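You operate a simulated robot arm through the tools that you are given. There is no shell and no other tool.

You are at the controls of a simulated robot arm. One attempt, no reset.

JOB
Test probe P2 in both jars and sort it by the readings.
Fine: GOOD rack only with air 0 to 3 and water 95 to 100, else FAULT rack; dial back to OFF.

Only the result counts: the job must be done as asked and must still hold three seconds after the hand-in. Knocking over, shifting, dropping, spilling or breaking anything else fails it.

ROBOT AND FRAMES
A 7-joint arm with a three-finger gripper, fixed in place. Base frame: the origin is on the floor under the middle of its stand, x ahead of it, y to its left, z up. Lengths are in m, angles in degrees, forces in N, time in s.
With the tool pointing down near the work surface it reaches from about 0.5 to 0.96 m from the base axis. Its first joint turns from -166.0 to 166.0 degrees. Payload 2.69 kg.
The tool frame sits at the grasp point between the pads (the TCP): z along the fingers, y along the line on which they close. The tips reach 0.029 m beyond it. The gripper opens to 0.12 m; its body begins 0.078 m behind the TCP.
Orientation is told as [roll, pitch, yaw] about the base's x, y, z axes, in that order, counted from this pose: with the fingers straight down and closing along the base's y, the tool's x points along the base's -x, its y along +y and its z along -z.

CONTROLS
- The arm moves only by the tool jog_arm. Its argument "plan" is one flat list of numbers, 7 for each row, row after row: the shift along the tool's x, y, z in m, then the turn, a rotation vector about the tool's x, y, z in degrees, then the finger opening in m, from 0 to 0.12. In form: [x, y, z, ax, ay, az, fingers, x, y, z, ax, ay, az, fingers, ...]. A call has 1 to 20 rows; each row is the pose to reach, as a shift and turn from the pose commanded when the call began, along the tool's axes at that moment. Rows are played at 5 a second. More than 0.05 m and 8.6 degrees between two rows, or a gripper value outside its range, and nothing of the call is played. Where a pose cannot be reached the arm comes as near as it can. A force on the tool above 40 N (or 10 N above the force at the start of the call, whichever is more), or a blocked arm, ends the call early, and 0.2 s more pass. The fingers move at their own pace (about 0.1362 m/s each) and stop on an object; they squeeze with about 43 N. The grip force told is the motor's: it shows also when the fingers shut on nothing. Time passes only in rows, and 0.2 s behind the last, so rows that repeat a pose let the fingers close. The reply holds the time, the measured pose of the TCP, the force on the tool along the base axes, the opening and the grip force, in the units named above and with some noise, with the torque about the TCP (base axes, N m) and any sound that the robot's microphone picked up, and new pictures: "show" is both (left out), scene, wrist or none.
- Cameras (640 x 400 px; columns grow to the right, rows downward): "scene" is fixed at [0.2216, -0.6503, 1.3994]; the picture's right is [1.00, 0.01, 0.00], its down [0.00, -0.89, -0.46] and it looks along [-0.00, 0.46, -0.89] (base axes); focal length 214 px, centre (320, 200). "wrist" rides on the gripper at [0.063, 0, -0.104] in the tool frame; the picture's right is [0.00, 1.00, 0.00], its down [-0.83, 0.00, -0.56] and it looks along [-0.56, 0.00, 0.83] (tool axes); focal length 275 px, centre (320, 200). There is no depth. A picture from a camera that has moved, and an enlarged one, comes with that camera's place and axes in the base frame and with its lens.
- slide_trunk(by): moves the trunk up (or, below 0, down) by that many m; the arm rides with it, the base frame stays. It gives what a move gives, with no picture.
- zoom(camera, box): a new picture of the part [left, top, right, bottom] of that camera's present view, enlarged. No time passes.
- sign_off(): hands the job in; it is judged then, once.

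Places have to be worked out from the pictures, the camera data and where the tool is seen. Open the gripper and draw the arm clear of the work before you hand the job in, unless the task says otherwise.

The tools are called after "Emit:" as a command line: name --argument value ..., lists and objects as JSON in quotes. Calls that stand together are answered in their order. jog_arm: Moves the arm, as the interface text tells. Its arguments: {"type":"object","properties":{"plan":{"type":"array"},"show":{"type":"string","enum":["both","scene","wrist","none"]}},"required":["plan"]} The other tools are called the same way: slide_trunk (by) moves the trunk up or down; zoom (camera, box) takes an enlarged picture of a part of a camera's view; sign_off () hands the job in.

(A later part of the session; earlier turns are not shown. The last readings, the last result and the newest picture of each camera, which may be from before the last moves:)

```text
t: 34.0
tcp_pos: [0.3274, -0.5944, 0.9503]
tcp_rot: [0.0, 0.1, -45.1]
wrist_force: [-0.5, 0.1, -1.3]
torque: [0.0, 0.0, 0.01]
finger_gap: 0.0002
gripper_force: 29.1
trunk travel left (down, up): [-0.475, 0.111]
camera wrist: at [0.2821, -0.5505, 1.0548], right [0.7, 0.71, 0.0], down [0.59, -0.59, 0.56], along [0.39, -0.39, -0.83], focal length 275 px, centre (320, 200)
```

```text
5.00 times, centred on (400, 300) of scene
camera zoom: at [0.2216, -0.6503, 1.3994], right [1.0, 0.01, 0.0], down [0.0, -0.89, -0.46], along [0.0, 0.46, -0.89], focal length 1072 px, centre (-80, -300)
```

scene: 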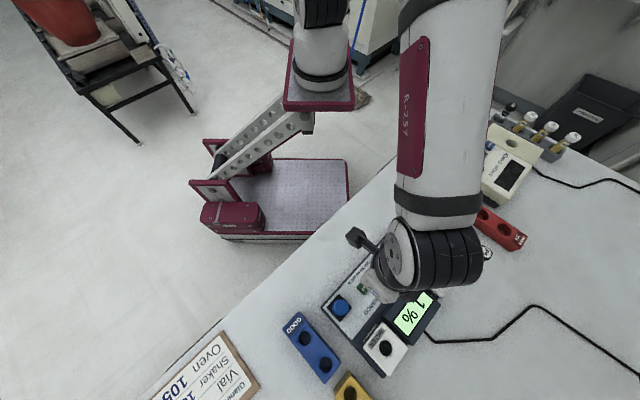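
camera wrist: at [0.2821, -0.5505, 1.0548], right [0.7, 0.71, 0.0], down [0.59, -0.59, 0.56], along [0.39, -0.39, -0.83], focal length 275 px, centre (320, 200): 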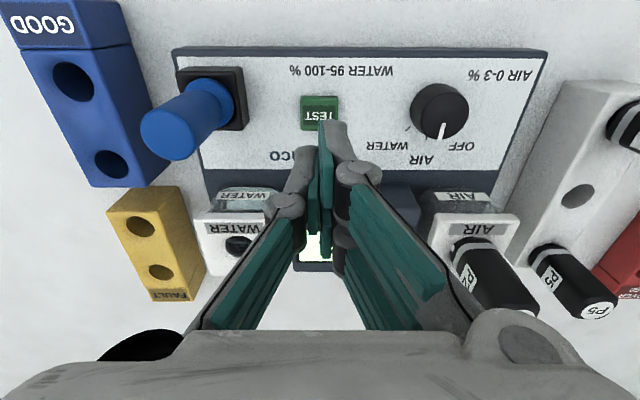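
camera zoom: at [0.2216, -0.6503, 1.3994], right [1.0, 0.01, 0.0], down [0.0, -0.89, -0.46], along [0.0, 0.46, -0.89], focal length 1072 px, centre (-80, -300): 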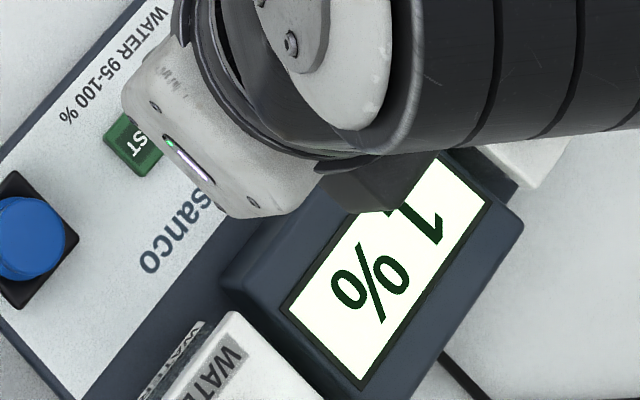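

The display shows a reading ending "1 %", partly hidden by the gripper. I'll rise and open the fingers to see the full display.

Emit:
jog_arm --plan '[0, 0, -0.05, 0, 0, 0, 0.04, 0, 0, -0.1, 0, 0, 0, 0.08, 0, 0, -0.11, 0, 0, 0, 0.12, 0, 0, -0.11, 0, 0, 0, 0.12]' --show "both"

Emit:
zoom --camera "wrist" --box '[260, 80, 440, 240]'

Emit:
zoom --camera "scene" --box '[340, 260, 460, 340]'

```text
t: 35.0
tcp_pos: [0.3269, -0.5952, 1.061]
tcp_rot: [0.0, 0.0, -44.9]
wrist_force: [0.1, 1.1, 0.3]
torque: [0.02, -0.01, 0.0]
finger_gap: 0.1201
gripper_force: 0.1
trunk travel left (down, up): [-0.475, 0.111]
camera wrist: at [0.2822, -0.5506, 1.1648], right [0.7, 0.71, 0.0], down [0.59, -0.59, 0.56], along [0.39, -0.39, -0.83], focal length 275 px, centre (320, 200)
```

scene: 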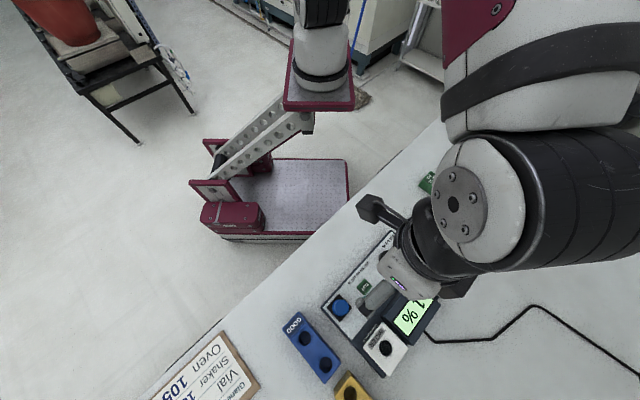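
wrist: 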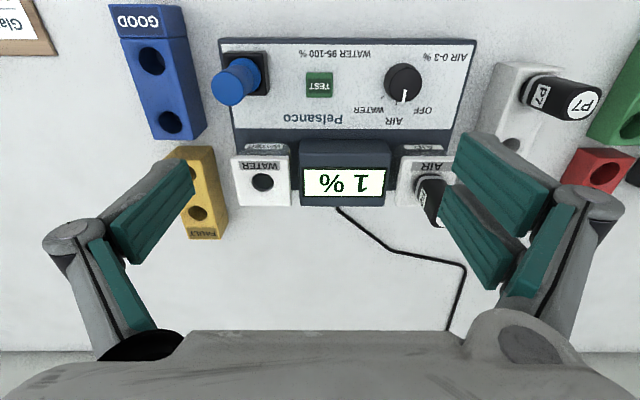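

```text
2.50 times, centred on (350, 160) of wrist
camera zoom: at [0.2822, -0.5506, 1.1648], right [0.7, 0.71, 0.0], down [0.59, -0.59, 0.56], along [0.39, -0.39, -0.83], focal length 688 px, centre (245, 300)
```

zoom: 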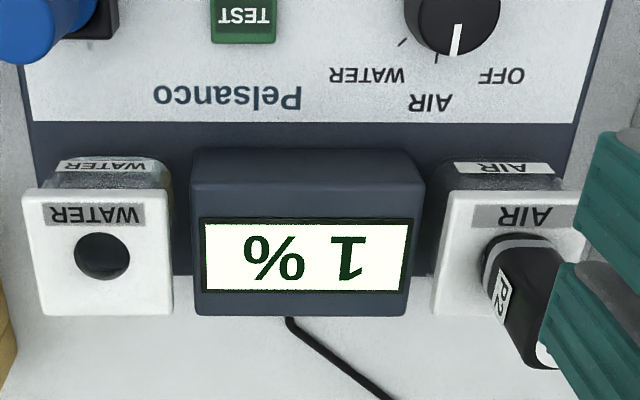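

```text
5.00 times, centred on (400, 300) of scene
camera zoom: at [0.2216, -0.6503, 1.3994], right [1.0, 0.01, 0.0], down [0.0, -0.89, -0.46], along [0.0, 0.46, -0.89], focal length 1072 px, centre (-80, -300)
```

zoom: 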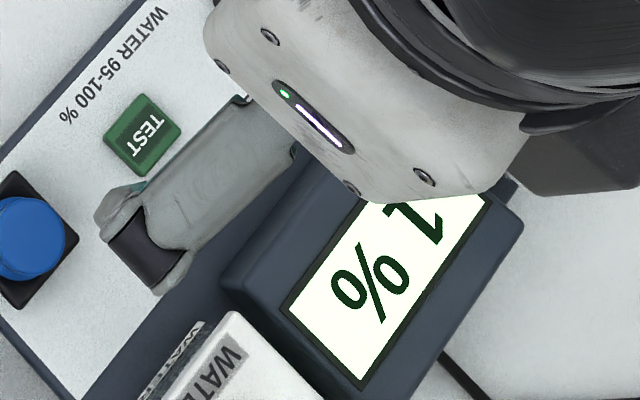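

AIR reading is 1 % (in range). Now I'll fetch P2 from the AIR jar: first move above it at (0.487,-0.576).

Emit:
jog_arm --plan '[-0.025, 0.032, 0, 0, 0, 0, 0.1, -0.05, 0.064, 0, 0, 0, 0, 0.08, -0.075, 0.096, 0, 0, 0, 0, 0.08, -0.0997, 0.1266, 0, 0, 0, 0, 0.08, -0.0997, 0.1266, 0.03, 0, 0, 0, 0.08, -0.0997, 0.1266, 0.03, 0, 0, 0, 0.08]' --show "wrist"

Emit:
zoom --camera "wrist" --box '[240, 60, 400, 180]'

```text
t: 36.5
tcp_pos: [0.4872, -0.5765, 1.0298]
tcp_rot: [0.0, 0.0, -45.1]
wrist_force: [0.5, 0.1, 0.5]
torque: [0.02, -0.01, -0.02]
finger_gap: 0.0799
gripper_force: 0.0
trunk travel left (down, up): [-0.475, 0.111]
camera wrist: at [0.4427, -0.532, 1.1341], right [0.7, 0.71, 0.0], down [0.59, -0.59, 0.56], along [0.39, -0.39, -0.83], focal length 275 px, centre (320, 200)
```

wrist: 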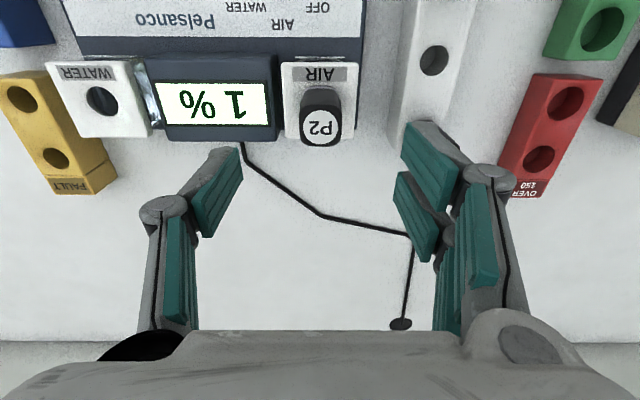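

```text
3.33 times, centred on (320, 120) of wrist
camera zoom: at [0.4427, -0.532, 1.1341], right [0.7, 0.71, 0.0], down [0.59, -0.59, 0.56], along [0.39, -0.39, -0.83], focal length 918 px, centre (320, 467)
```

zoom: 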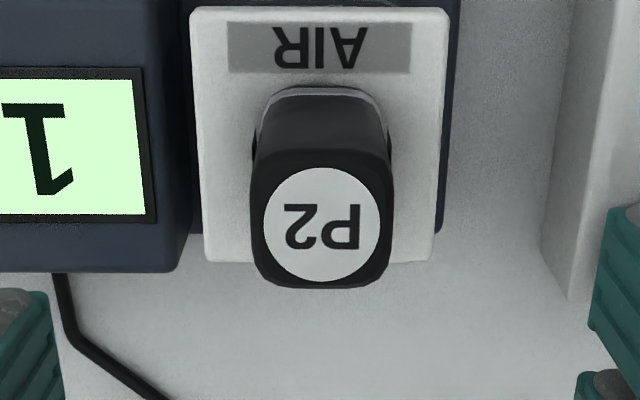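

P2 is directly below (within ~1 mm). I'll descend to z ≈ 0.937 and grip it.

Emit:
jog_arm --plan '[0.001, 0, 0.04, 0, 0, 0, 0.08, 0.001, 0, 0.075, 0, 0, 0, 0.08, 0.001, 0, 0.092, 0, 0, 0, 0.08, 0.001, 0, 0.092, 0, 0, 0, 0.08, 0.001, 0, 0.092, 0, 0, 0, 0.04, 0.001, 0, 0.092, 0, 0, 0, 0.0, 0.001, 0, 0.092, 0, 0, 0, 0.0]' --show "wrist"

```text
t: 38.0
tcp_pos: [0.4871, -0.577, 0.9389]
tcp_rot: [0.1, 0.0, -45.0]
wrist_force: [0.5, 1.2, 0.2]
torque: [0.03, 0.02, -0.03]
finger_gap: 0.029
gripper_force: 43.1
trunk travel left (down, up): [-0.475, 0.111]
camera wrist: at [0.441, -0.5313, 1.0427], right [0.7, 0.71, 0.0], down [0.59, -0.59, 0.56], along [0.39, -0.39, -0.83], focal length 275 px, centre (320, 200)
```

wrist: 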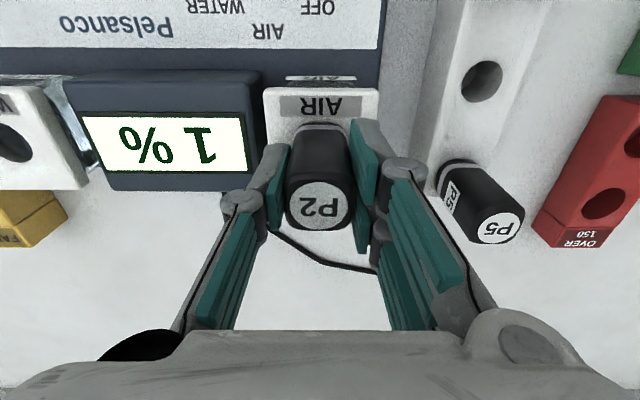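

P2 is gripped (gap 0.029). I'll lift it straight out and carry it over the WATER jar (≈0.3505,-0.711).

Emit:
jog_arm --plan '[0, 0, -0.03, 0, 0, 0, 0, 0, 0, -0.07, 0, 0, 0, 0, 0, 0, -0.11, 0, 0, 0, 0, 0.0004, -0.045, -0.11, 0, 0, 0, 0, 0.0007, -0.09, -0.11, 0, 0, 0, 0, 0.001, -0.135, -0.11, 0, 0, 0, 0, 0.0012, -0.17, -0.11, 0, 0, 0, 0, 0.0014, -0.1916, -0.11, 0, 0, 0, 0, 0.0014, -0.1916, -0.11, 0, 0, 0, 0]' --show "both"

Emit:
zoom --camera "wrist" --box '[272, 55, 368, 135]'

Emit:
zoom --camera "scene" --box '[340, 300, 460, 390]'

```text
t: 40.0
tcp_pos: [0.3502, -0.7109, 1.0476]
tcp_rot: [0.0, -0.1, -45.0]
wrist_force: [-0.1, 0.4, -1.7]
torque: [-0.02, 0.01, -0.02]
finger_gap: 0.0288
gripper_force: 43.1
trunk travel left (down, up): [-0.475, 0.111]
camera wrist: at [0.3046, -0.6662, 1.1519], right [0.7, 0.71, 0.0], down [0.59, -0.59, 0.56], along [0.39, -0.39, -0.83], focal length 275 px, centre (320, 200)
```

scene: 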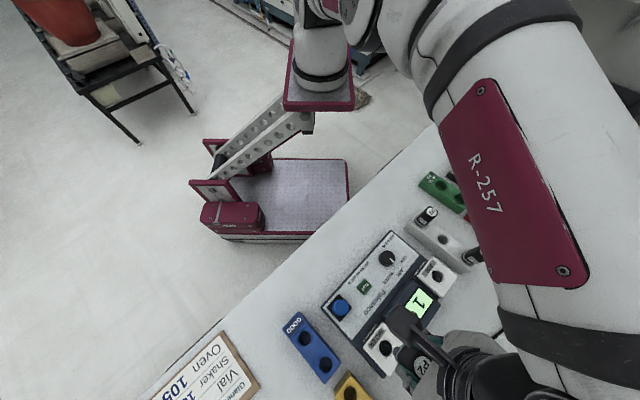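
wrist: 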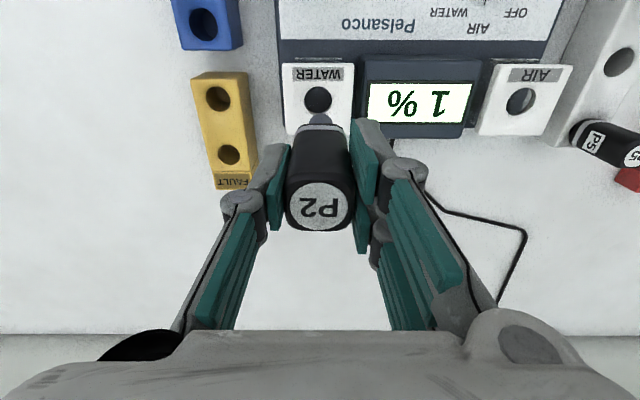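

```text
5.00 times, centred on (320, 95) of wrist
camera zoom: at [0.3046, -0.6662, 1.1519], right [0.7, 0.71, 0.0], down [0.59, -0.59, 0.56], along [0.39, -0.39, -0.83], focal length 1376 px, centre (320, 725)
```

zoom: 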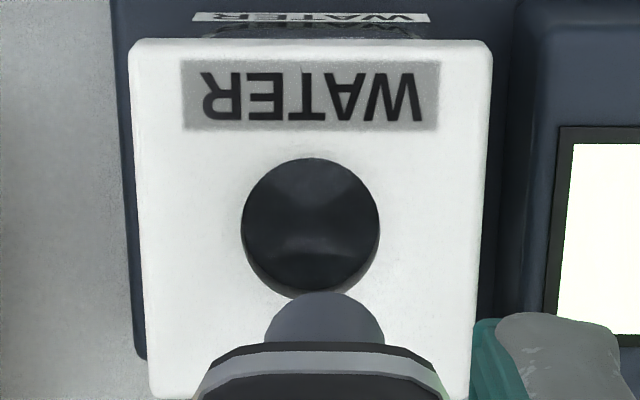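

```text
4.44 times, centred on (400, 345) of scene
camera zoom: at [0.2216, -0.6503, 1.3994], right [1.0, 0.01, 0.0], down [0.0, -0.89, -0.46], along [0.0, 0.46, -0.89], focal length 953 px, centre (-36, -444)
```

zoom: 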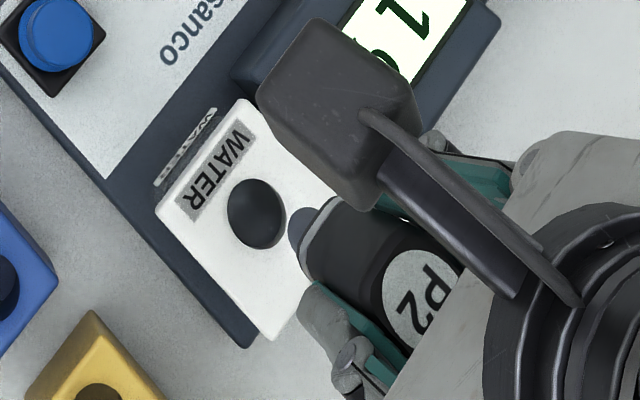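

The WATER hole is ~2.5 mm to tool -y of the probe tip. I'll correct that and descend to just above the lid for another check.

Emit:
jog_arm --plan '[-0.0008, -0.0025, 0.02, 0, 0, 0, 0, -0.0008, -0.0025, 0.045, 0, 0, 0, 0, -0.0008, -0.0025, 0.062, 0, 0, 0, 0, -0.0008, -0.0025, 0.062, 0, 0, 0, 0]' --show "wrist"

Emit:
zoom --camera "wrist" --box '[272, 55, 368, 135]'

Emit:
zoom --camera "scene" --box '[340, 300, 460, 390]'

```text
t: 41.0
tcp_pos: [0.3485, -0.7119, 0.9866]
tcp_rot: [0.0, 0.0, -45.1]
wrist_force: [-0.3, 0.2, -0.6]
torque: [0.0, 0.01, 0.01]
finger_gap: 0.0292
gripper_force: 43.3
trunk travel left (down, up): [-0.475, 0.111]
camera wrist: at [0.3041, -0.6674, 1.0903], right [0.7, 0.71, 0.0], down [0.59, -0.58, 0.56], along [0.39, -0.39, -0.83], focal length 275 px, centre (320, 200)
```

wrist: 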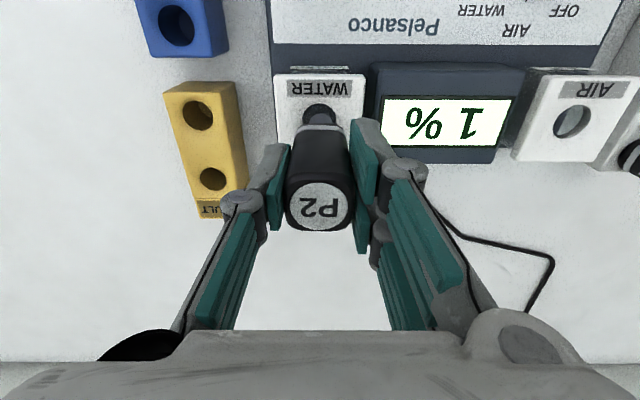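

```text
5.00 times, centred on (320, 95) of wrist
camera zoom: at [0.3041, -0.6674, 1.0903], right [0.7, 0.71, 0.0], down [0.59, -0.58, 0.56], along [0.39, -0.39, -0.83], focal length 1376 px, centre (320, 725)
```

zoom: 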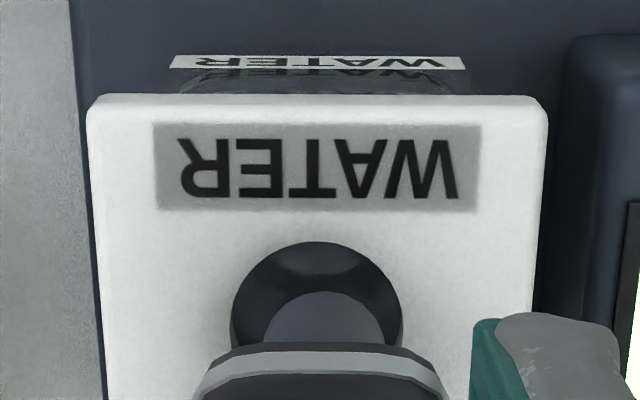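

```text
4.44 times, centred on (400, 345) of scene
camera zoom: at [0.2216, -0.6503, 1.3994], right [1.0, 0.01, 0.0], down [0.0, -0.89, -0.46], along [0.0, 0.46, -0.89], focal length 953 px, centre (-36, -444)
```

zoom: 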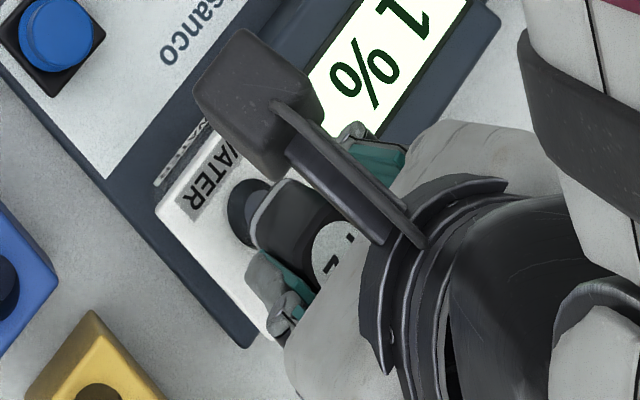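

Still ~1.3 mm off sideways and ~1 mm fore-aft; I'll correct these while lowering the tip into the WATER jar to z ≈ 0.942.

Emit:
jog_arm --plan '[-0.0008, -0.0013, 0.01, 0, 0, 0, 0, -0.0008, -0.0013, 0.022, 0, 0, 0, 0, -0.0008, -0.0013, 0.034, 0, 0, 0, 0, -0.0008, -0.0013, 0.044, 0, 0, 0, 0, -0.0008, -0.0013, 0.044, 0, 0, 0, 0]' --show "wrist"

Emit:
zoom --camera "wrist" --box '[272, 75, 368, 135]'

```text
t: 42.2
tcp_pos: [0.3493, -0.7141, 0.9426]
tcp_rot: [0.0, 0.1, -45.0]
wrist_force: [0.5, 0.3, 0.2]
torque: [-0.02, 0.02, -0.01]
finger_gap: 0.0293
gripper_force: 42.9
trunk travel left (down, up): [-0.475, 0.111]
camera wrist: at [0.3036, -0.6689, 1.0466], right [0.7, 0.71, 0.0], down [0.59, -0.59, 0.56], along [0.39, -0.39, -0.83], focal length 275 px, centre (320, 200)
```

wrist: 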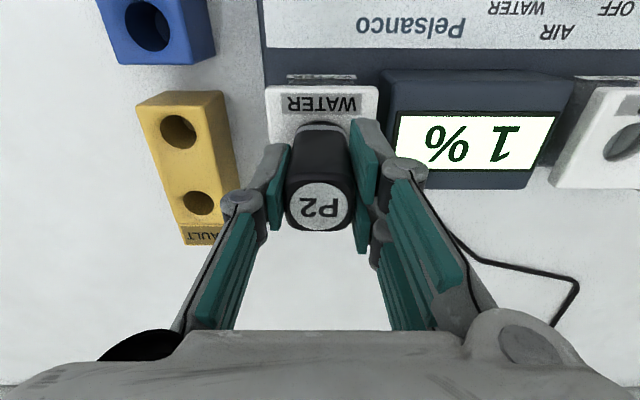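

```text
6.67 times, centred on (320, 105) of wrist
camera zoom: at [0.3036, -0.6689, 1.0466], right [0.7, 0.71, 0.0], down [0.59, -0.59, 0.56], along [0.39, -0.39, -0.83], focal length 1835 px, centre (320, 833)
```

zoom: 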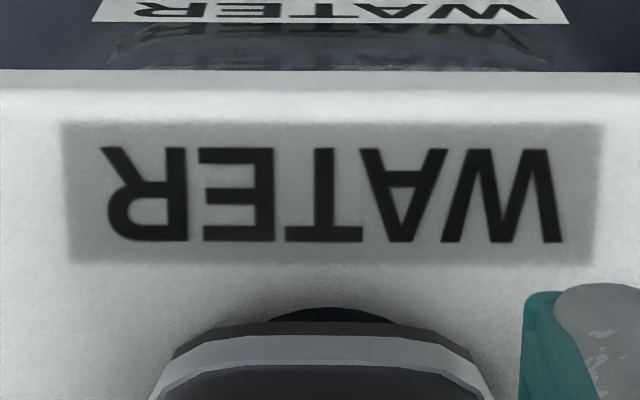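

It matches the good AIR seating view. I'll nudge +1 mm in x and lower gently until the handle seats.

Emit:
jog_arm --plan '[0.001, 0, 0.002, 0, 0, 0, 0, 0.001, 0, 0.004, 0, 0, 0, 0, 0.001, 0, 0.006, 0, 0, 0, 0, 0.001, 0, 0.006, 0, 0, 0, 0]' --show "wrist"

Emit:
zoom --camera "wrist" --box '[272, 75, 368, 135]'

```text
t: 43.2
tcp_pos: [0.3485, -0.7137, 0.9393]
tcp_rot: [0.0, -0.1, -45.1]
wrist_force: [2.5, 1.2, 12.5]
torque: [0.07, 0.0, 0.04]
finger_gap: 0.0291
gripper_force: 43.0
trunk travel left (down, up): [-0.475, 0.111]
camera wrist: at [0.3029, -0.6683, 1.0424], right [0.7, 0.71, 0.0], down [0.59, -0.58, 0.56], along [0.4, -0.39, -0.83], focal length 275 px, centre (320, 200)
```

wrist: 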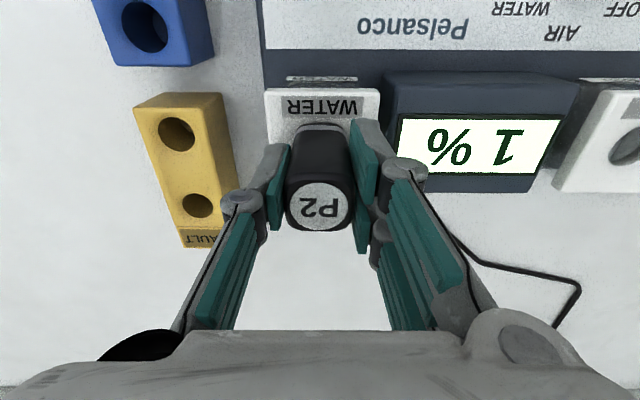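

```text
6.67 times, centred on (320, 105) of wrist
camera zoom: at [0.3029, -0.6683, 1.0424], right [0.7, 0.71, 0.0], down [0.59, -0.58, 0.56], along [0.4, -0.39, -0.83], focal length 1835 px, centre (320, 833)
```

zoom: 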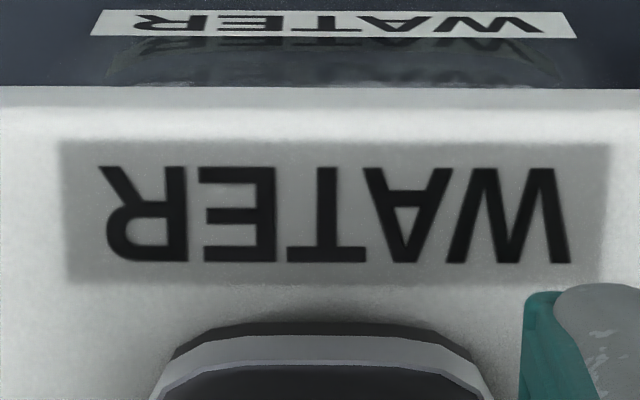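

Seated on the WATER lid (12.5 N vertical, little side force). I'll back off 1 mm, release, and rise clear.

Emit:
jog_arm --plan '[0, 0, -0.001, 0, 0, 0, 0, 0, 0, -0.001, 0, 0, 0, 0.04, 0, 0, -0.001, 0, 0, 0, 0.065, 0, 0, -0.001, 0, 0, 0, 0.08, 0, 0, -0.04, 0, 0, 0, 0.08, 0, 0, -0.08, 0, 0, 0, 0.08, 0, 0, -0.115, 0, 0, 0, 0.08, 0, 0, -0.115, 0, 0, 0, 0.08]' --show "both"

Emit:
zoom --camera "scene" --box '[340, 220, 470, 380]'

```text
t: 45.0
tcp_pos: [0.3478, -0.7136, 1.0521]
tcp_rot: [0.0, 0.1, -45.0]
wrist_force: [0.7, 0.1, 0.0]
torque: [0.03, -0.01, 0.04]
finger_gap: 0.0803
gripper_force: 0.1
trunk travel left (down, up): [-0.475, 0.111]
camera wrist: at [0.3026, -0.6686, 1.1562], right [0.7, 0.71, 0.0], down [0.59, -0.59, 0.56], along [0.39, -0.39, -0.83], focal length 275 px, centre (320, 200)
```

scene: 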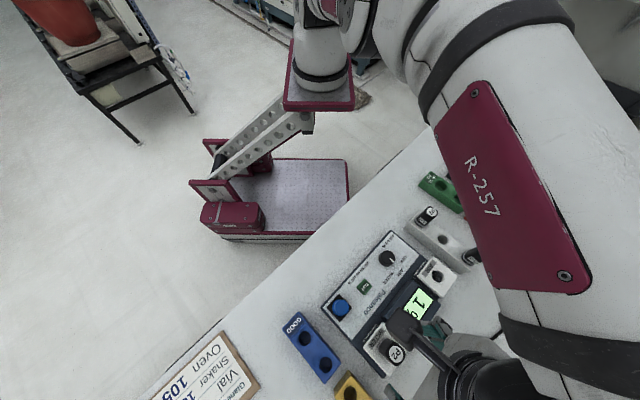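
wrist: 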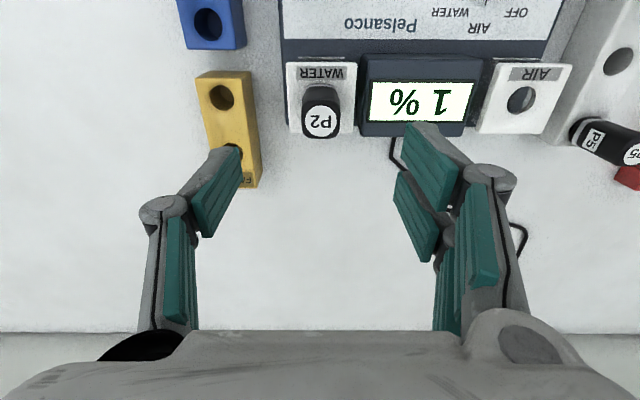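

```text
2.50 times, centred on (405, 300) of scene
camera zoom: at [0.2216, -0.6503, 1.3994], right [1.0, 0.01, 0.0], down [0.0, -0.89, -0.46], along [0.0, 0.46, -0.89], focal length 536 px, centre (108, -50)
```

zoom: 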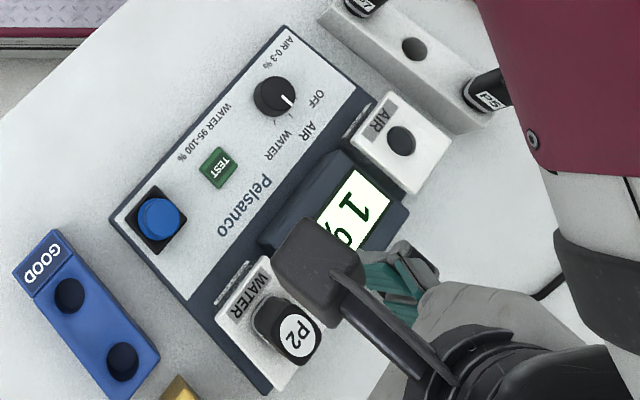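

P2 stands in the WATER jar. Next, the dial: I'll move above the knob at (0.3905,-0.528) with yaw -25°.

Emit:
jog_arm --plan '[0.025, 0.04, 0, 0, 0, -4, 0.08, 0.05, 0.08, 0, 0, 0, -8, 0.08, 0.075, 0.12, 0, 0, 0, -14, 0.08, 0.1008, 0.1612, 0, 0, 0, -20, 0.08, 0.1008, 0.1612, 0.03, 0, 0, -20, 0.08, 0.1008, 0.1612, 0.062, 0, 0, -20, 0.08, 0.1008, 0.1612, 0.062, 0, 0, -20, 0.08]' --show "both"

Emit:
zoom --camera "wrist" --box '[272, 60, 368, 135]'

```text
t: 46.6
tcp_pos: [0.3917, -0.5279, 0.9891]
tcp_rot: [0.0, 0.0, -25.0]
wrist_force: [0.2, 0.0, -0.4]
torque: [-0.02, 0.03, 0.0]
finger_gap: 0.0799
gripper_force: 0.1
trunk travel left (down, up): [-0.475, 0.111]
camera wrist: at [0.3338, -0.5005, 1.094], right [0.42, 0.91, 0.0], down [0.76, -0.35, 0.56], along [0.5, -0.23, -0.83], focal length 275 px, centre (320, 200)
```

scene: 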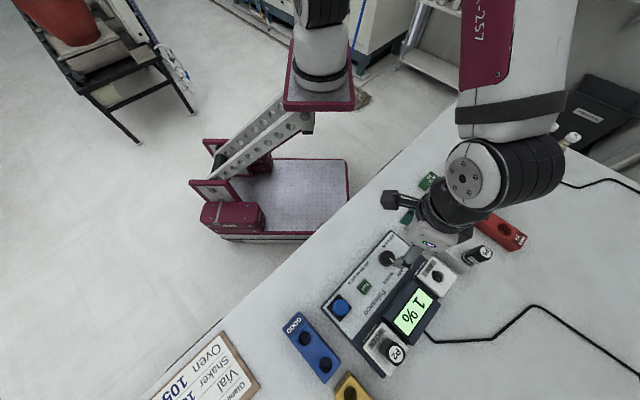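
wrist: 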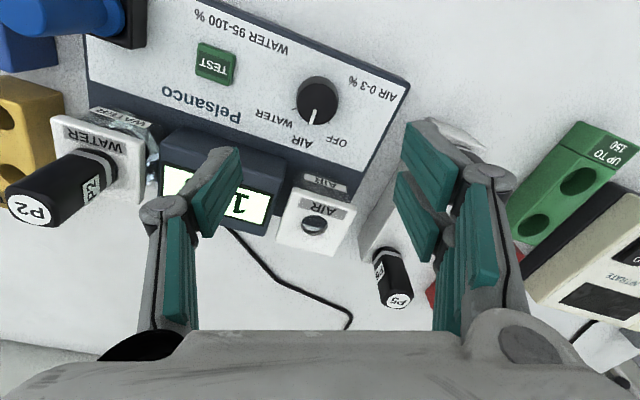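

```text
5.33 times, centred on (320, 98) of wrist
camera zoom: at [0.3338, -0.5005, 1.094], right [0.42, 0.91, 0.0], down [0.76, -0.35, 0.56], along [0.5, -0.23, -0.83], focal length 1468 px, centre (320, 747)
```

zoom: 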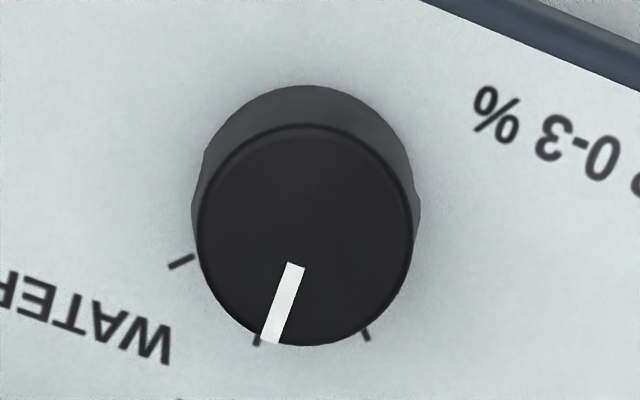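

The pointer is on AIR; WATER is ~44° further clockwise. I'll centre on the knob (2.4 mm in -y), descend and grip.

Emit:
jog_arm --plan '[0.0007, -0.0024, 0.03, 0, 0, 0, 0.08, 0.0007, -0.0024, 0.075, 0, 0, 0, 0.08, 0.0007, -0.0024, 0.122, 0, 0, 0, 0.08, 0.0007, -0.0024, 0.122, 0, 0, 0, 0.08, 0.0007, -0.0024, 0.122, 0, 0, 0, 0.05, 0.0007, -0.0024, 0.122, 0, 0, 0, 0.03, 0.0007, -0.0024, 0.122, 0, 0, 0, 0.0, 0.0007, -0.0024, 0.122, 0, 0, 0, 0.0]' --show "wrist"

Emit:
zoom --camera "wrist" --box '[250, 100, 390, 220]'

```text
t: 48.5
tcp_pos: [0.388, -0.5297, 0.8666]
tcp_rot: [0.1, 0.1, -25.1]
wrist_force: [3.4, 8.9, 0.1]
torque: [0.21, -0.2, 0.01]
finger_gap: 0.0359
gripper_force: 44.6
trunk travel left (down, up): [-0.475, 0.111]
camera wrist: at [0.3303, -0.5019, 0.9709], right [0.42, 0.91, 0.0], down [0.76, -0.35, 0.56], along [0.5, -0.23, -0.83], focal length 275 px, centre (320, 200)
```

wrist: 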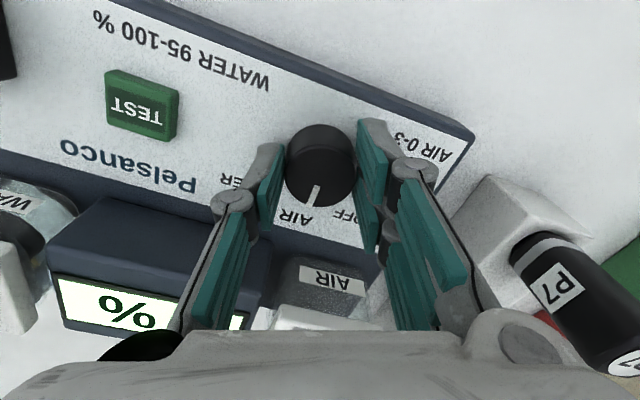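

```text
3.33 times, centred on (320, 160) of wrist
camera zoom: at [0.3303, -0.5019, 0.9709], right [0.42, 0.91, 0.0], down [0.76, -0.35, 0.56], along [0.5, -0.23, -0.83], focal length 918 px, centre (320, 333)
```

zoom: 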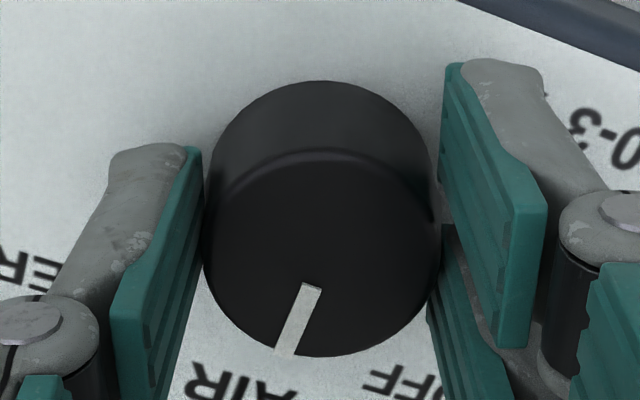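

Gripped with the pointer still on AIR. I'll relieve the ~1 mm side offset and turn 44° clockwise to WATER.

Emit:
jog_arm --plan '[0, 0.0008, 0, 0, 0, 7.3, 0, 0, 0.001, 0, 0, 0, 14.7, 0, 0, 0.001, 0, 0, 0, 22, 0, 0, 0.001, 0, 0, 0, 29.3, 0, 0, 0.001, 0, 0, 0, 36.7, 0, 0, 0.001, 0, 0, 0, 44, 0, 0, 0.001, 0, 0, 0, 44, 0]' --show "both"

Emit:
zoom --camera "wrist" --box '[250, 100, 390, 220]'

```text
t: 50.0
tcp_pos: [0.3896, -0.5272, 0.8664]
tcp_rot: [0.0, 0.3, -69.0]
wrist_force: [2.8, 19.2, -14.5]
torque: [0.81, 0.02, -0.02]
finger_gap: 0.0357
gripper_force: 44.8
trunk travel left (down, up): [-0.475, 0.111]
camera wrist: at [0.3664, -0.4684, 0.9712], right [0.93, 0.36, 0.0], down [0.3, -0.78, 0.55], along [0.2, -0.51, -0.83], focal length 275 px, centre (320, 200)
```

scene: 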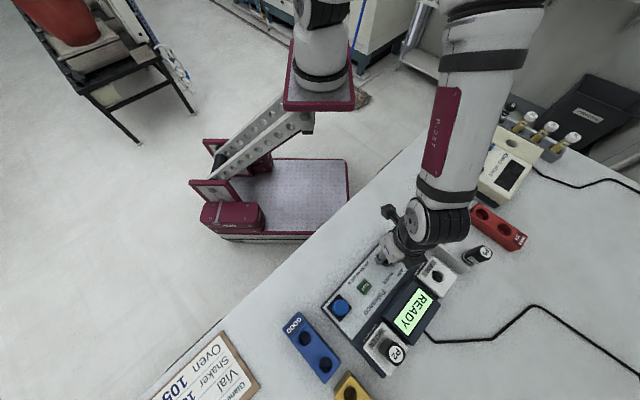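
wrist: 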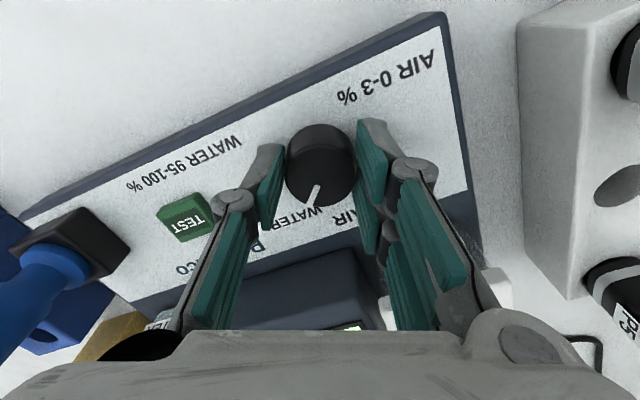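

```text
3.33 times, centred on (320, 160) of wrist
camera zoom: at [0.3664, -0.4684, 0.9712], right [0.93, 0.36, 0.0], down [0.3, -0.78, 0.55], along [0.2, -0.51, -0.83], focal length 918 px, centre (320, 333)
```

zoom: 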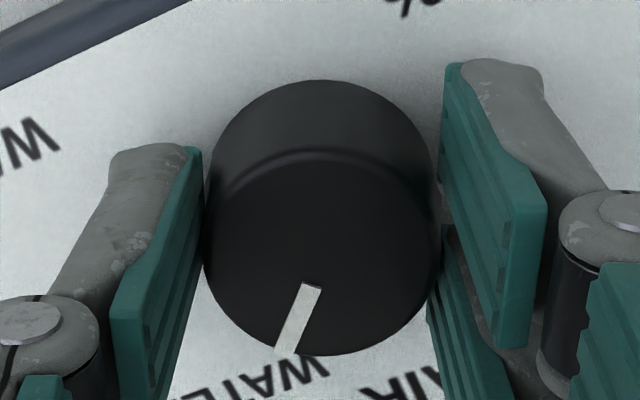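

READY again and the pointer is around WATER. There's ~19 N of side load, so I'll relieve it by small shifts before releasing.

Emit:
jog_arm --plan '[0.001, 0.0006, 0.0005, 0, 0, 0, 0, 0.0018, 0.001, 0.001, 0, 0, 0, 0, 0.0018, 0.001, 0.001, 0, 0, 0, 0]' --show "none"

```text
t: 50.9
tcp_pos: [0.3902, -0.5276, 0.8659]
tcp_rot: [0.0, -0.1, -69.0]
wrist_force: [4.0, 13.6, -7.1]
torque: [1.02, 0.15, -0.03]
finger_gap: 0.0358
gripper_force: 45.7
trunk travel left (down, up): [-0.475, 0.111]
```

Emit:
jog_arm --plan '[0.001, 0.0006, 0.0004, 0, 0, 0, 0, 0.0018, 0.001, 0.0008, 0, 0, 0, 0, 0.0018, 0.001, 0.0008, 0, 0, 0, 0]' --show "none"

```text
t: 51.6
tcp_pos: [0.3899, -0.5273, 0.8659]
tcp_rot: [-0.1, -0.3, -69.0]
wrist_force: [4.7, -0.3, 5.0]
torque: [0.19, 0.01, 0.02]
finger_gap: 0.0355
gripper_force: 45.2
trunk travel left (down, up): [-0.475, 0.111]
```

The side load is now small (under 7 N). I'll release, rise, and check the pointer against the WATER tick.

Emit:
jog_arm --plan '[0, 0, 0, 0, 0, 0, 0.05, 0, 0, 0, 0, 0, 0, 0.08, 0, 0, 0, 0, 0, 0, 0.08, 0, 0, -0.04, 0, 0, 0, 0.08, 0, 0, -0.085, 0, 0, 0, 0.08, 0, 0, -0.122, 0, 0, 0, 0.08, 0, 0, -0.122, 0, 0, 0, 0.08]' --show "both"

Emit:
zoom --camera "wrist" --box '[272, 60, 368, 135]'

Emit:
zoom --camera "scene" --box '[355, 225, 435, 275]'

```text
t: 53.2
tcp_pos: [0.389, -0.5254, 0.9878]
tcp_rot: [-0.1, 0.1, -69.1]
wrist_force: [0.0, -0.2, -0.1]
torque: [0.06, 0.0, 0.0]
finger_gap: 0.0801
gripper_force: 0.0
trunk travel left (down, up): [-0.475, 0.111]
camera wrist: at [0.3657, -0.466, 1.0919], right [0.93, 0.36, 0.0], down [0.3, -0.77, 0.56], along [0.2, -0.52, -0.83], focal length 275 px, centre (320, 200)
```

scene: 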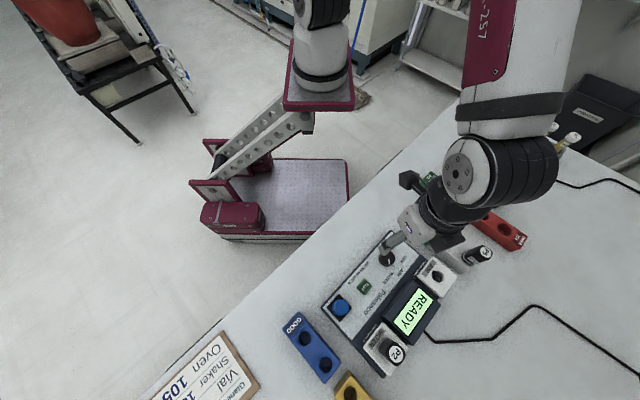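
wrist: 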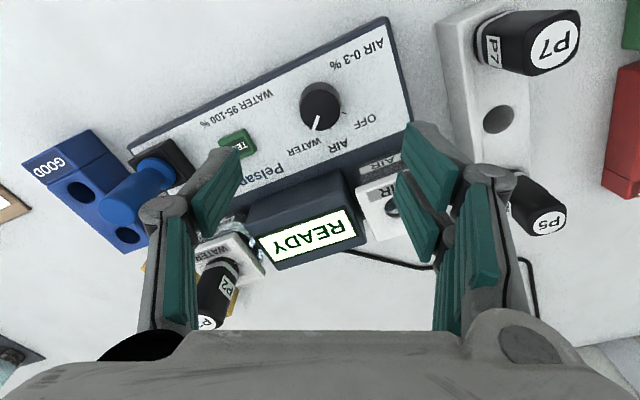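

```text
5.33 times, centred on (320, 98) of wrist
camera zoom: at [0.3657, -0.466, 1.0919], right [0.93, 0.36, 0.0], down [0.3, -0.77, 0.56], along [0.2, -0.52, -0.83], focal length 1468 px, centre (320, 747)
```

zoom: 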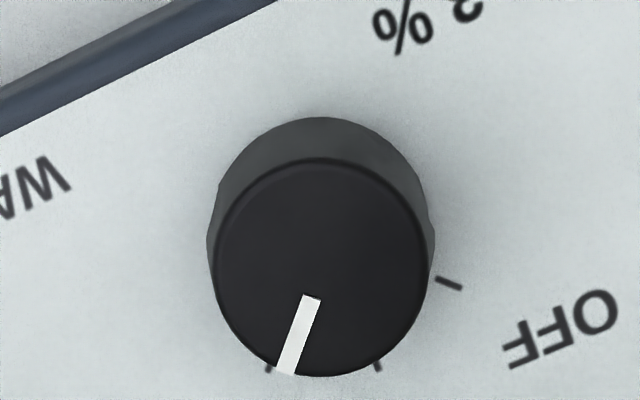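

```text
8.00 times, centred on (395, 250) of scene
camera zoom: at [0.2216, -0.6503, 1.3994], right [1.0, 0.01, 0.0], down [0.0, -0.89, -0.46], along [0.0, 0.46, -0.89], focal length 1716 px, centre (-280, -200)
```

zoom: 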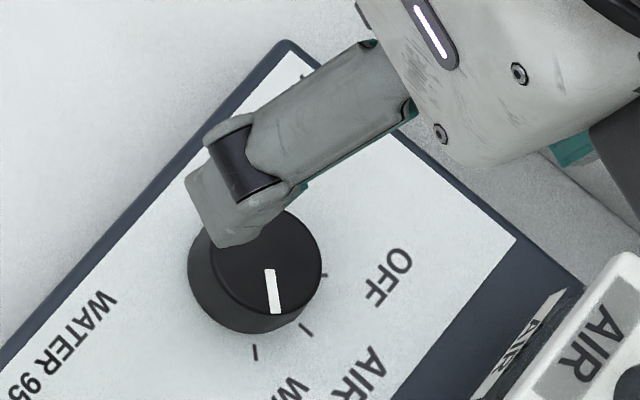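

The pointer is within 2° of the WATER tick and READY is shown. Next I'll close the fingers, go over TEST and lower to just above it.

Emit:
jog_arm --plan '[-0.0142, -0.0274, 0, 0, 0, -8, 0.05, -0.0285, -0.0548, 0, 0, 0, -16, 0.02, -0.0427, -0.0822, 0, 0, 0, -24, 0, -0.0427, -0.0822, 0.035, 0, 0, -24, 0, -0.0427, -0.0822, 0.075, 0, 0, -24, 0, -0.0427, -0.0822, 0.11, 0, 0, -24, 0, -0.0427, -0.0822, 0.11, 0, 0, -24, 0]' --show "both"

Emit:
zoom --camera "wrist" --box '[220, 80, 420, 220]'

```text
t: 54.9
tcp_pos: [0.3281, -0.5944, 0.8784]
tcp_rot: [0.0, 0.0, -45.0]
wrist_force: [-0.1, -0.5, -0.3]
torque: [0.0, 0.0, 0.02]
finger_gap: 0.0
gripper_force: 28.4
trunk travel left (down, up): [-0.475, 0.111]
camera wrist: at [0.2829, -0.5496, 0.9818], right [0.7, 0.71, 0.0], down [0.59, -0.59, 0.56], along [0.39, -0.39, -0.83], focal length 275 px, centre (320, 200)
```

scene: 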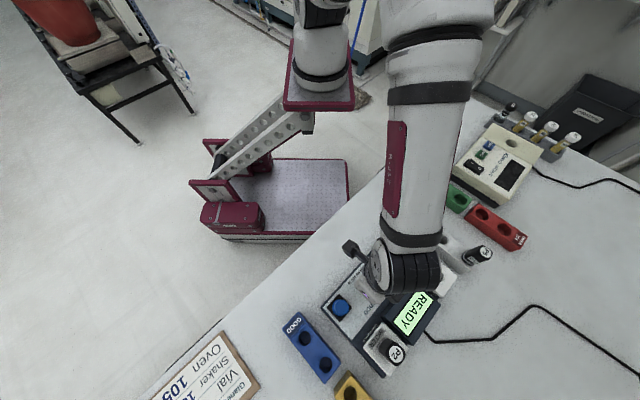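
wrist: 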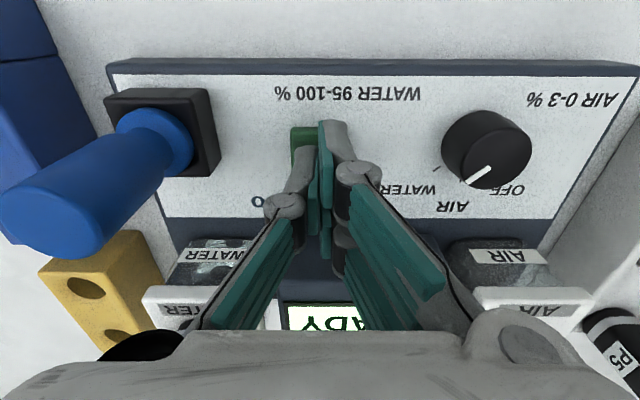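

```text
2.86 times, centred on (320, 150) of wrist
camera zoom: at [0.2829, -0.5496, 0.9818], right [0.7, 0.71, 0.0], down [0.59, -0.59, 0.56], along [0.39, -0.39, -0.83], focal length 786 px, centre (320, 343)
```

zoom: 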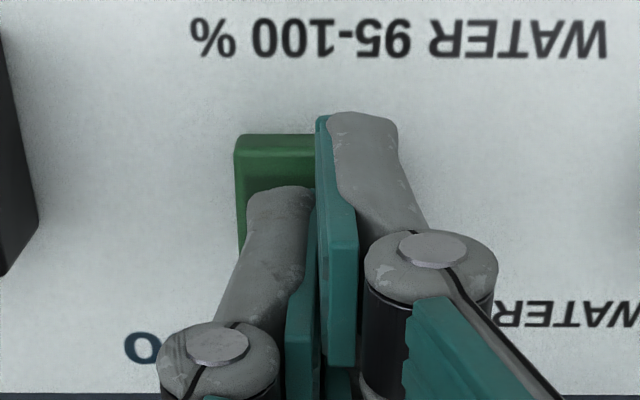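

The fingertips are again over TEST, same as the last press. I'll press to z ≈ 0.860 as before, then lift.

Emit:
jog_arm --plan '[0, -0.0006, 0.005, 0, 0, 0, 0, 0, -0.0006, 0.01, 0, 0, 0, 0, 0, -0.0006, 0.014, 0, 0, 0, 0, 0, -0.0006, 0.0165, 0, 0, 0, 0, 0, -0.0006, 0.0185, 0, 0, 0, 0, 0, -0.0006, 0.0185, 0, 0, 0, 0]' --show "scene"

```text
t: 56.2
tcp_pos: [0.3279, -0.5946, 0.8581]
tcp_rot: [0.0, 0.0, -45.0]
wrist_force: [0.5, 0.2, 2.8]
torque: [0.0, 0.01, 0.0]
finger_gap: 0.0059
gripper_force: 28.4
trunk travel left (down, up): [-0.475, 0.111]
heard: click
```

scene: 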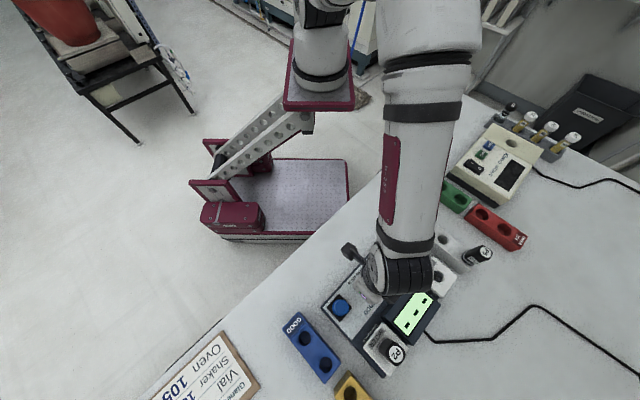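

The click was heard and the test is running. I'll rise clear and open the fingers to read the display.

Emit:
jog_arm --plan '[0, 0, -0.03, 0, 0, 0, 0, 0, 0, -0.075, 0, 0, 0, 0, 0, 0, -0.12, 0, 0, 0, 0.03, 0, 0, -0.165, 0, 0, 0, 0.08, 0, 0, -0.2, 0, 0, 0, 0.12, 0, 0, -0.2, 0, 0, 0, 0.12, 0, 0, -0.2, 0, 0, 0, 0.12]' --show "both"

Emit:
zoom --camera "wrist" --box '[260, 80, 440, 240]'

Emit:
zoom --camera "scene" --box '[340, 260, 460, 340]'

```text
t: 57.9
tcp_pos: [0.3265, -0.5949, 1.0597]
tcp_rot: [0.0, 0.0, -45.0]
wrist_force: [-0.2, -0.2, -0.4]
torque: [0.0, 0.03, 0.03]
finger_gap: 0.12
gripper_force: 0.1
trunk travel left (down, up): [-0.475, 0.111]
camera wrist: at [0.282, -0.5495, 1.1637], right [0.7, 0.71, 0.0], down [0.59, -0.59, 0.56], along [0.39, -0.39, -0.83], focal length 275 px, centre (320, 200)
```

scene: 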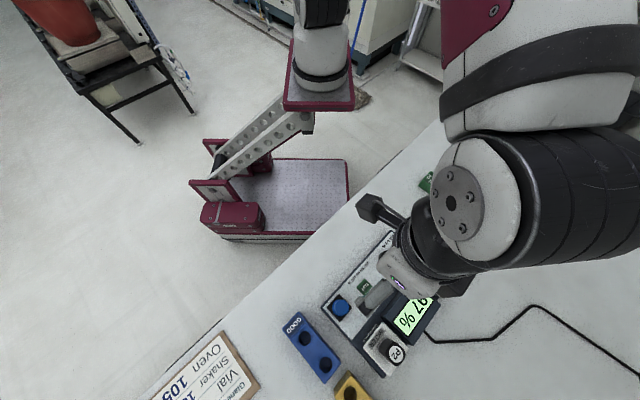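
wrist: 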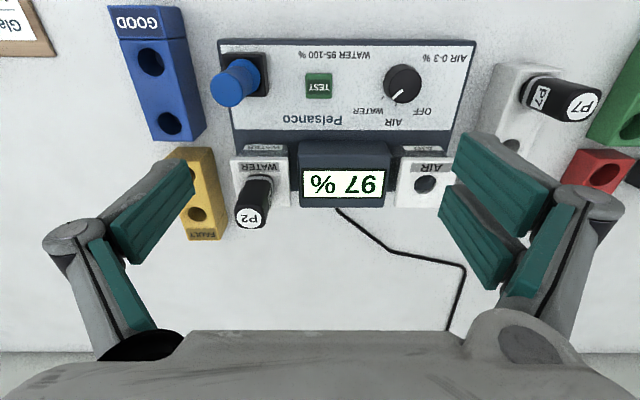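

```text
2.50 times, centred on (350, 160) of wrist
camera zoom: at [0.282, -0.5495, 1.1637], right [0.7, 0.71, 0.0], down [0.59, -0.59, 0.56], along [0.39, -0.39, -0.83], focal length 688 px, centre (245, 300)
```

zoom: 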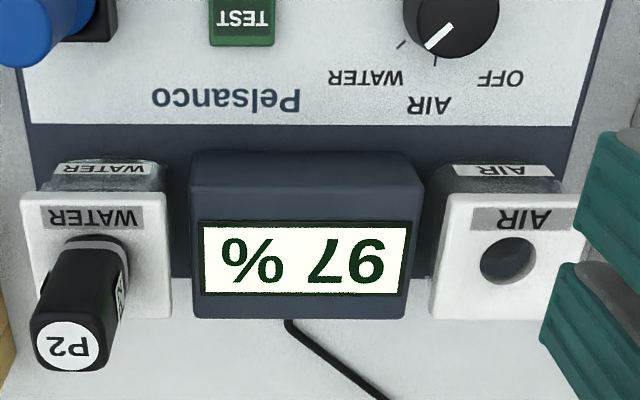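

```text
5.00 times, centred on (400, 300) of scene
camera zoom: at [0.2216, -0.6503, 1.3994], right [1.0, 0.01, 0.0], down [0.0, -0.89, -0.46], along [0.0, 0.46, -0.89], focal length 1072 px, centre (-80, -300)
```

zoom: 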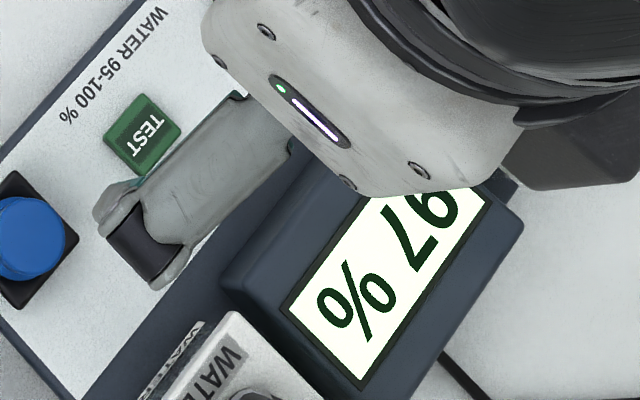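

WATER reads 97 % and AIR read 1 %, so P2 is good: it goes in the GOOD rack. I'll move above P2 in the WATER jar.

Emit:
jog_arm --plan '[-0.033, -0.023, 0, 0, 0, 0, 0.1, -0.066, -0.046, 0, 0, 0, 0, 0.08, -0.0996, -0.0684, 0, 0, 0, 0, 0.08, -0.0996, -0.0684, 0.03, 0, 0, 0, 0.08, -0.0996, -0.0684, 0.03, 0, 0, 0, 0.08]' --show "wrist"

Emit:
zoom --camera "wrist" --box '[240, 60, 400, 180]'

Emit:
zoom --camera "wrist" --box '[130, 0, 330, 200]'

```text
t: 59.0
tcp_pos: [0.3494, -0.7136, 1.0287]
tcp_rot: [-0.1, 0.1, -45.0]
wrist_force: [0.3, 0.1, -0.4]
torque: [0.02, 0.04, 0.01]
finger_gap: 0.0799
gripper_force: 0.0
trunk travel left (down, up): [-0.475, 0.111]
camera wrist: at [0.3046, -0.6686, 1.1342], right [0.7, 0.71, 0.0], down [0.59, -0.59, 0.56], along [0.39, -0.39, -0.83], focal length 275 px, centre (320, 200)
```

wrist: 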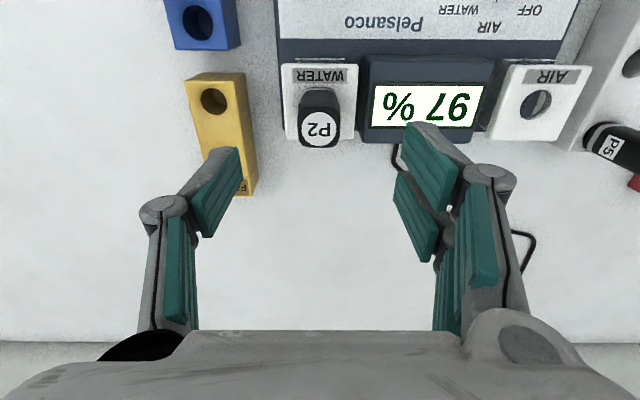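

```text
3.33 times, centred on (320, 120) of wrist
camera zoom: at [0.3046, -0.6686, 1.1342], right [0.7, 0.71, 0.0], down [0.59, -0.59, 0.56], along [0.39, -0.39, -0.83], focal length 918 px, centre (320, 467)
```

zoom: 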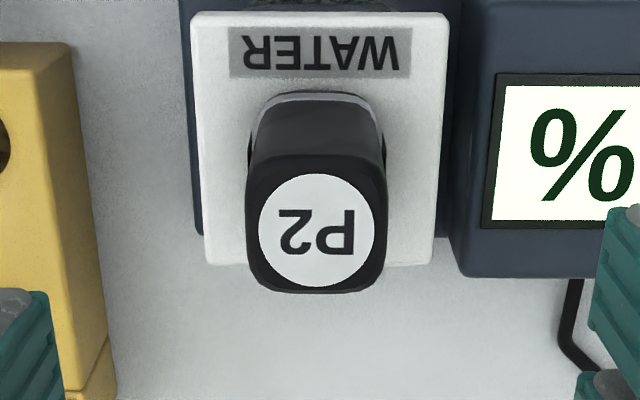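

```text
2.00 times, centred on (230, 100) of wrist
camera zoom: at [0.3046, -0.6686, 1.1342], right [0.7, 0.71, 0.0], down [0.59, -0.59, 0.56], along [0.39, -0.39, -0.83], focal length 551 px, centre (500, 400)
```

zoom: 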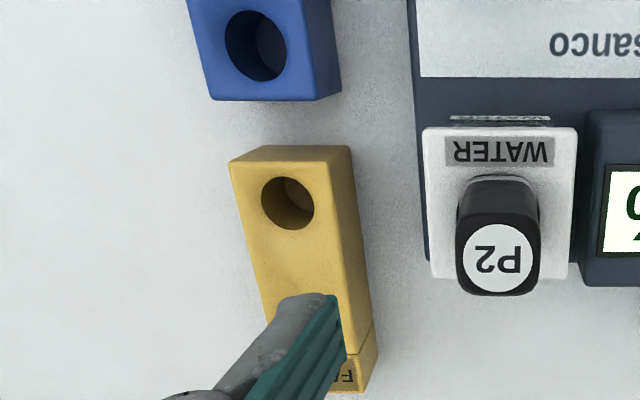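

P2 is right below. I'll descend and grip it at z ≈ 0.938.

Emit:
jog_arm --plan '[0.0004, -0.0005, 0.04, 0, 0, 0, 0.08, 0.0004, -0.0005, 0.075, 0, 0, 0, 0.08, 0.0004, -0.0005, 0.0905, 0, 0, 0, 0.08, 0.0004, -0.0005, 0.0905, 0, 0, 0, 0.08, 0.0004, -0.0005, 0.0905, 0, 0, 0, 0.04, 0.0004, -0.0005, 0.0905, 0, 0, 0, 0.0, 0.0004, -0.0005, 0.0905, 0, 0, 0, 0.0]' --show "wrist"

```text
t: 60.6
tcp_pos: [0.3499, -0.7136, 0.9388]
tcp_rot: [0.0, 0.0, -45.0]
wrist_force: [-1.1, 0.7, -0.3]
torque: [-0.01, 0.02, 0.0]
finger_gap: 0.029
gripper_force: 42.9
trunk travel left (down, up): [-0.475, 0.111]
camera wrist: at [0.3046, -0.6684, 1.0431], right [0.7, 0.71, 0.0], down [0.59, -0.59, 0.56], along [0.39, -0.39, -0.83], focal length 275 px, centre (320, 200)
```

wrist: 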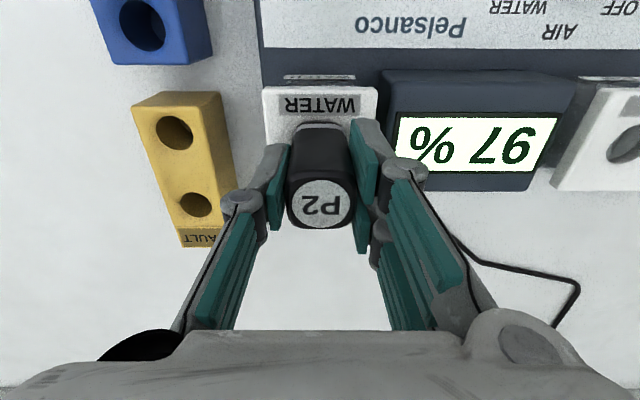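

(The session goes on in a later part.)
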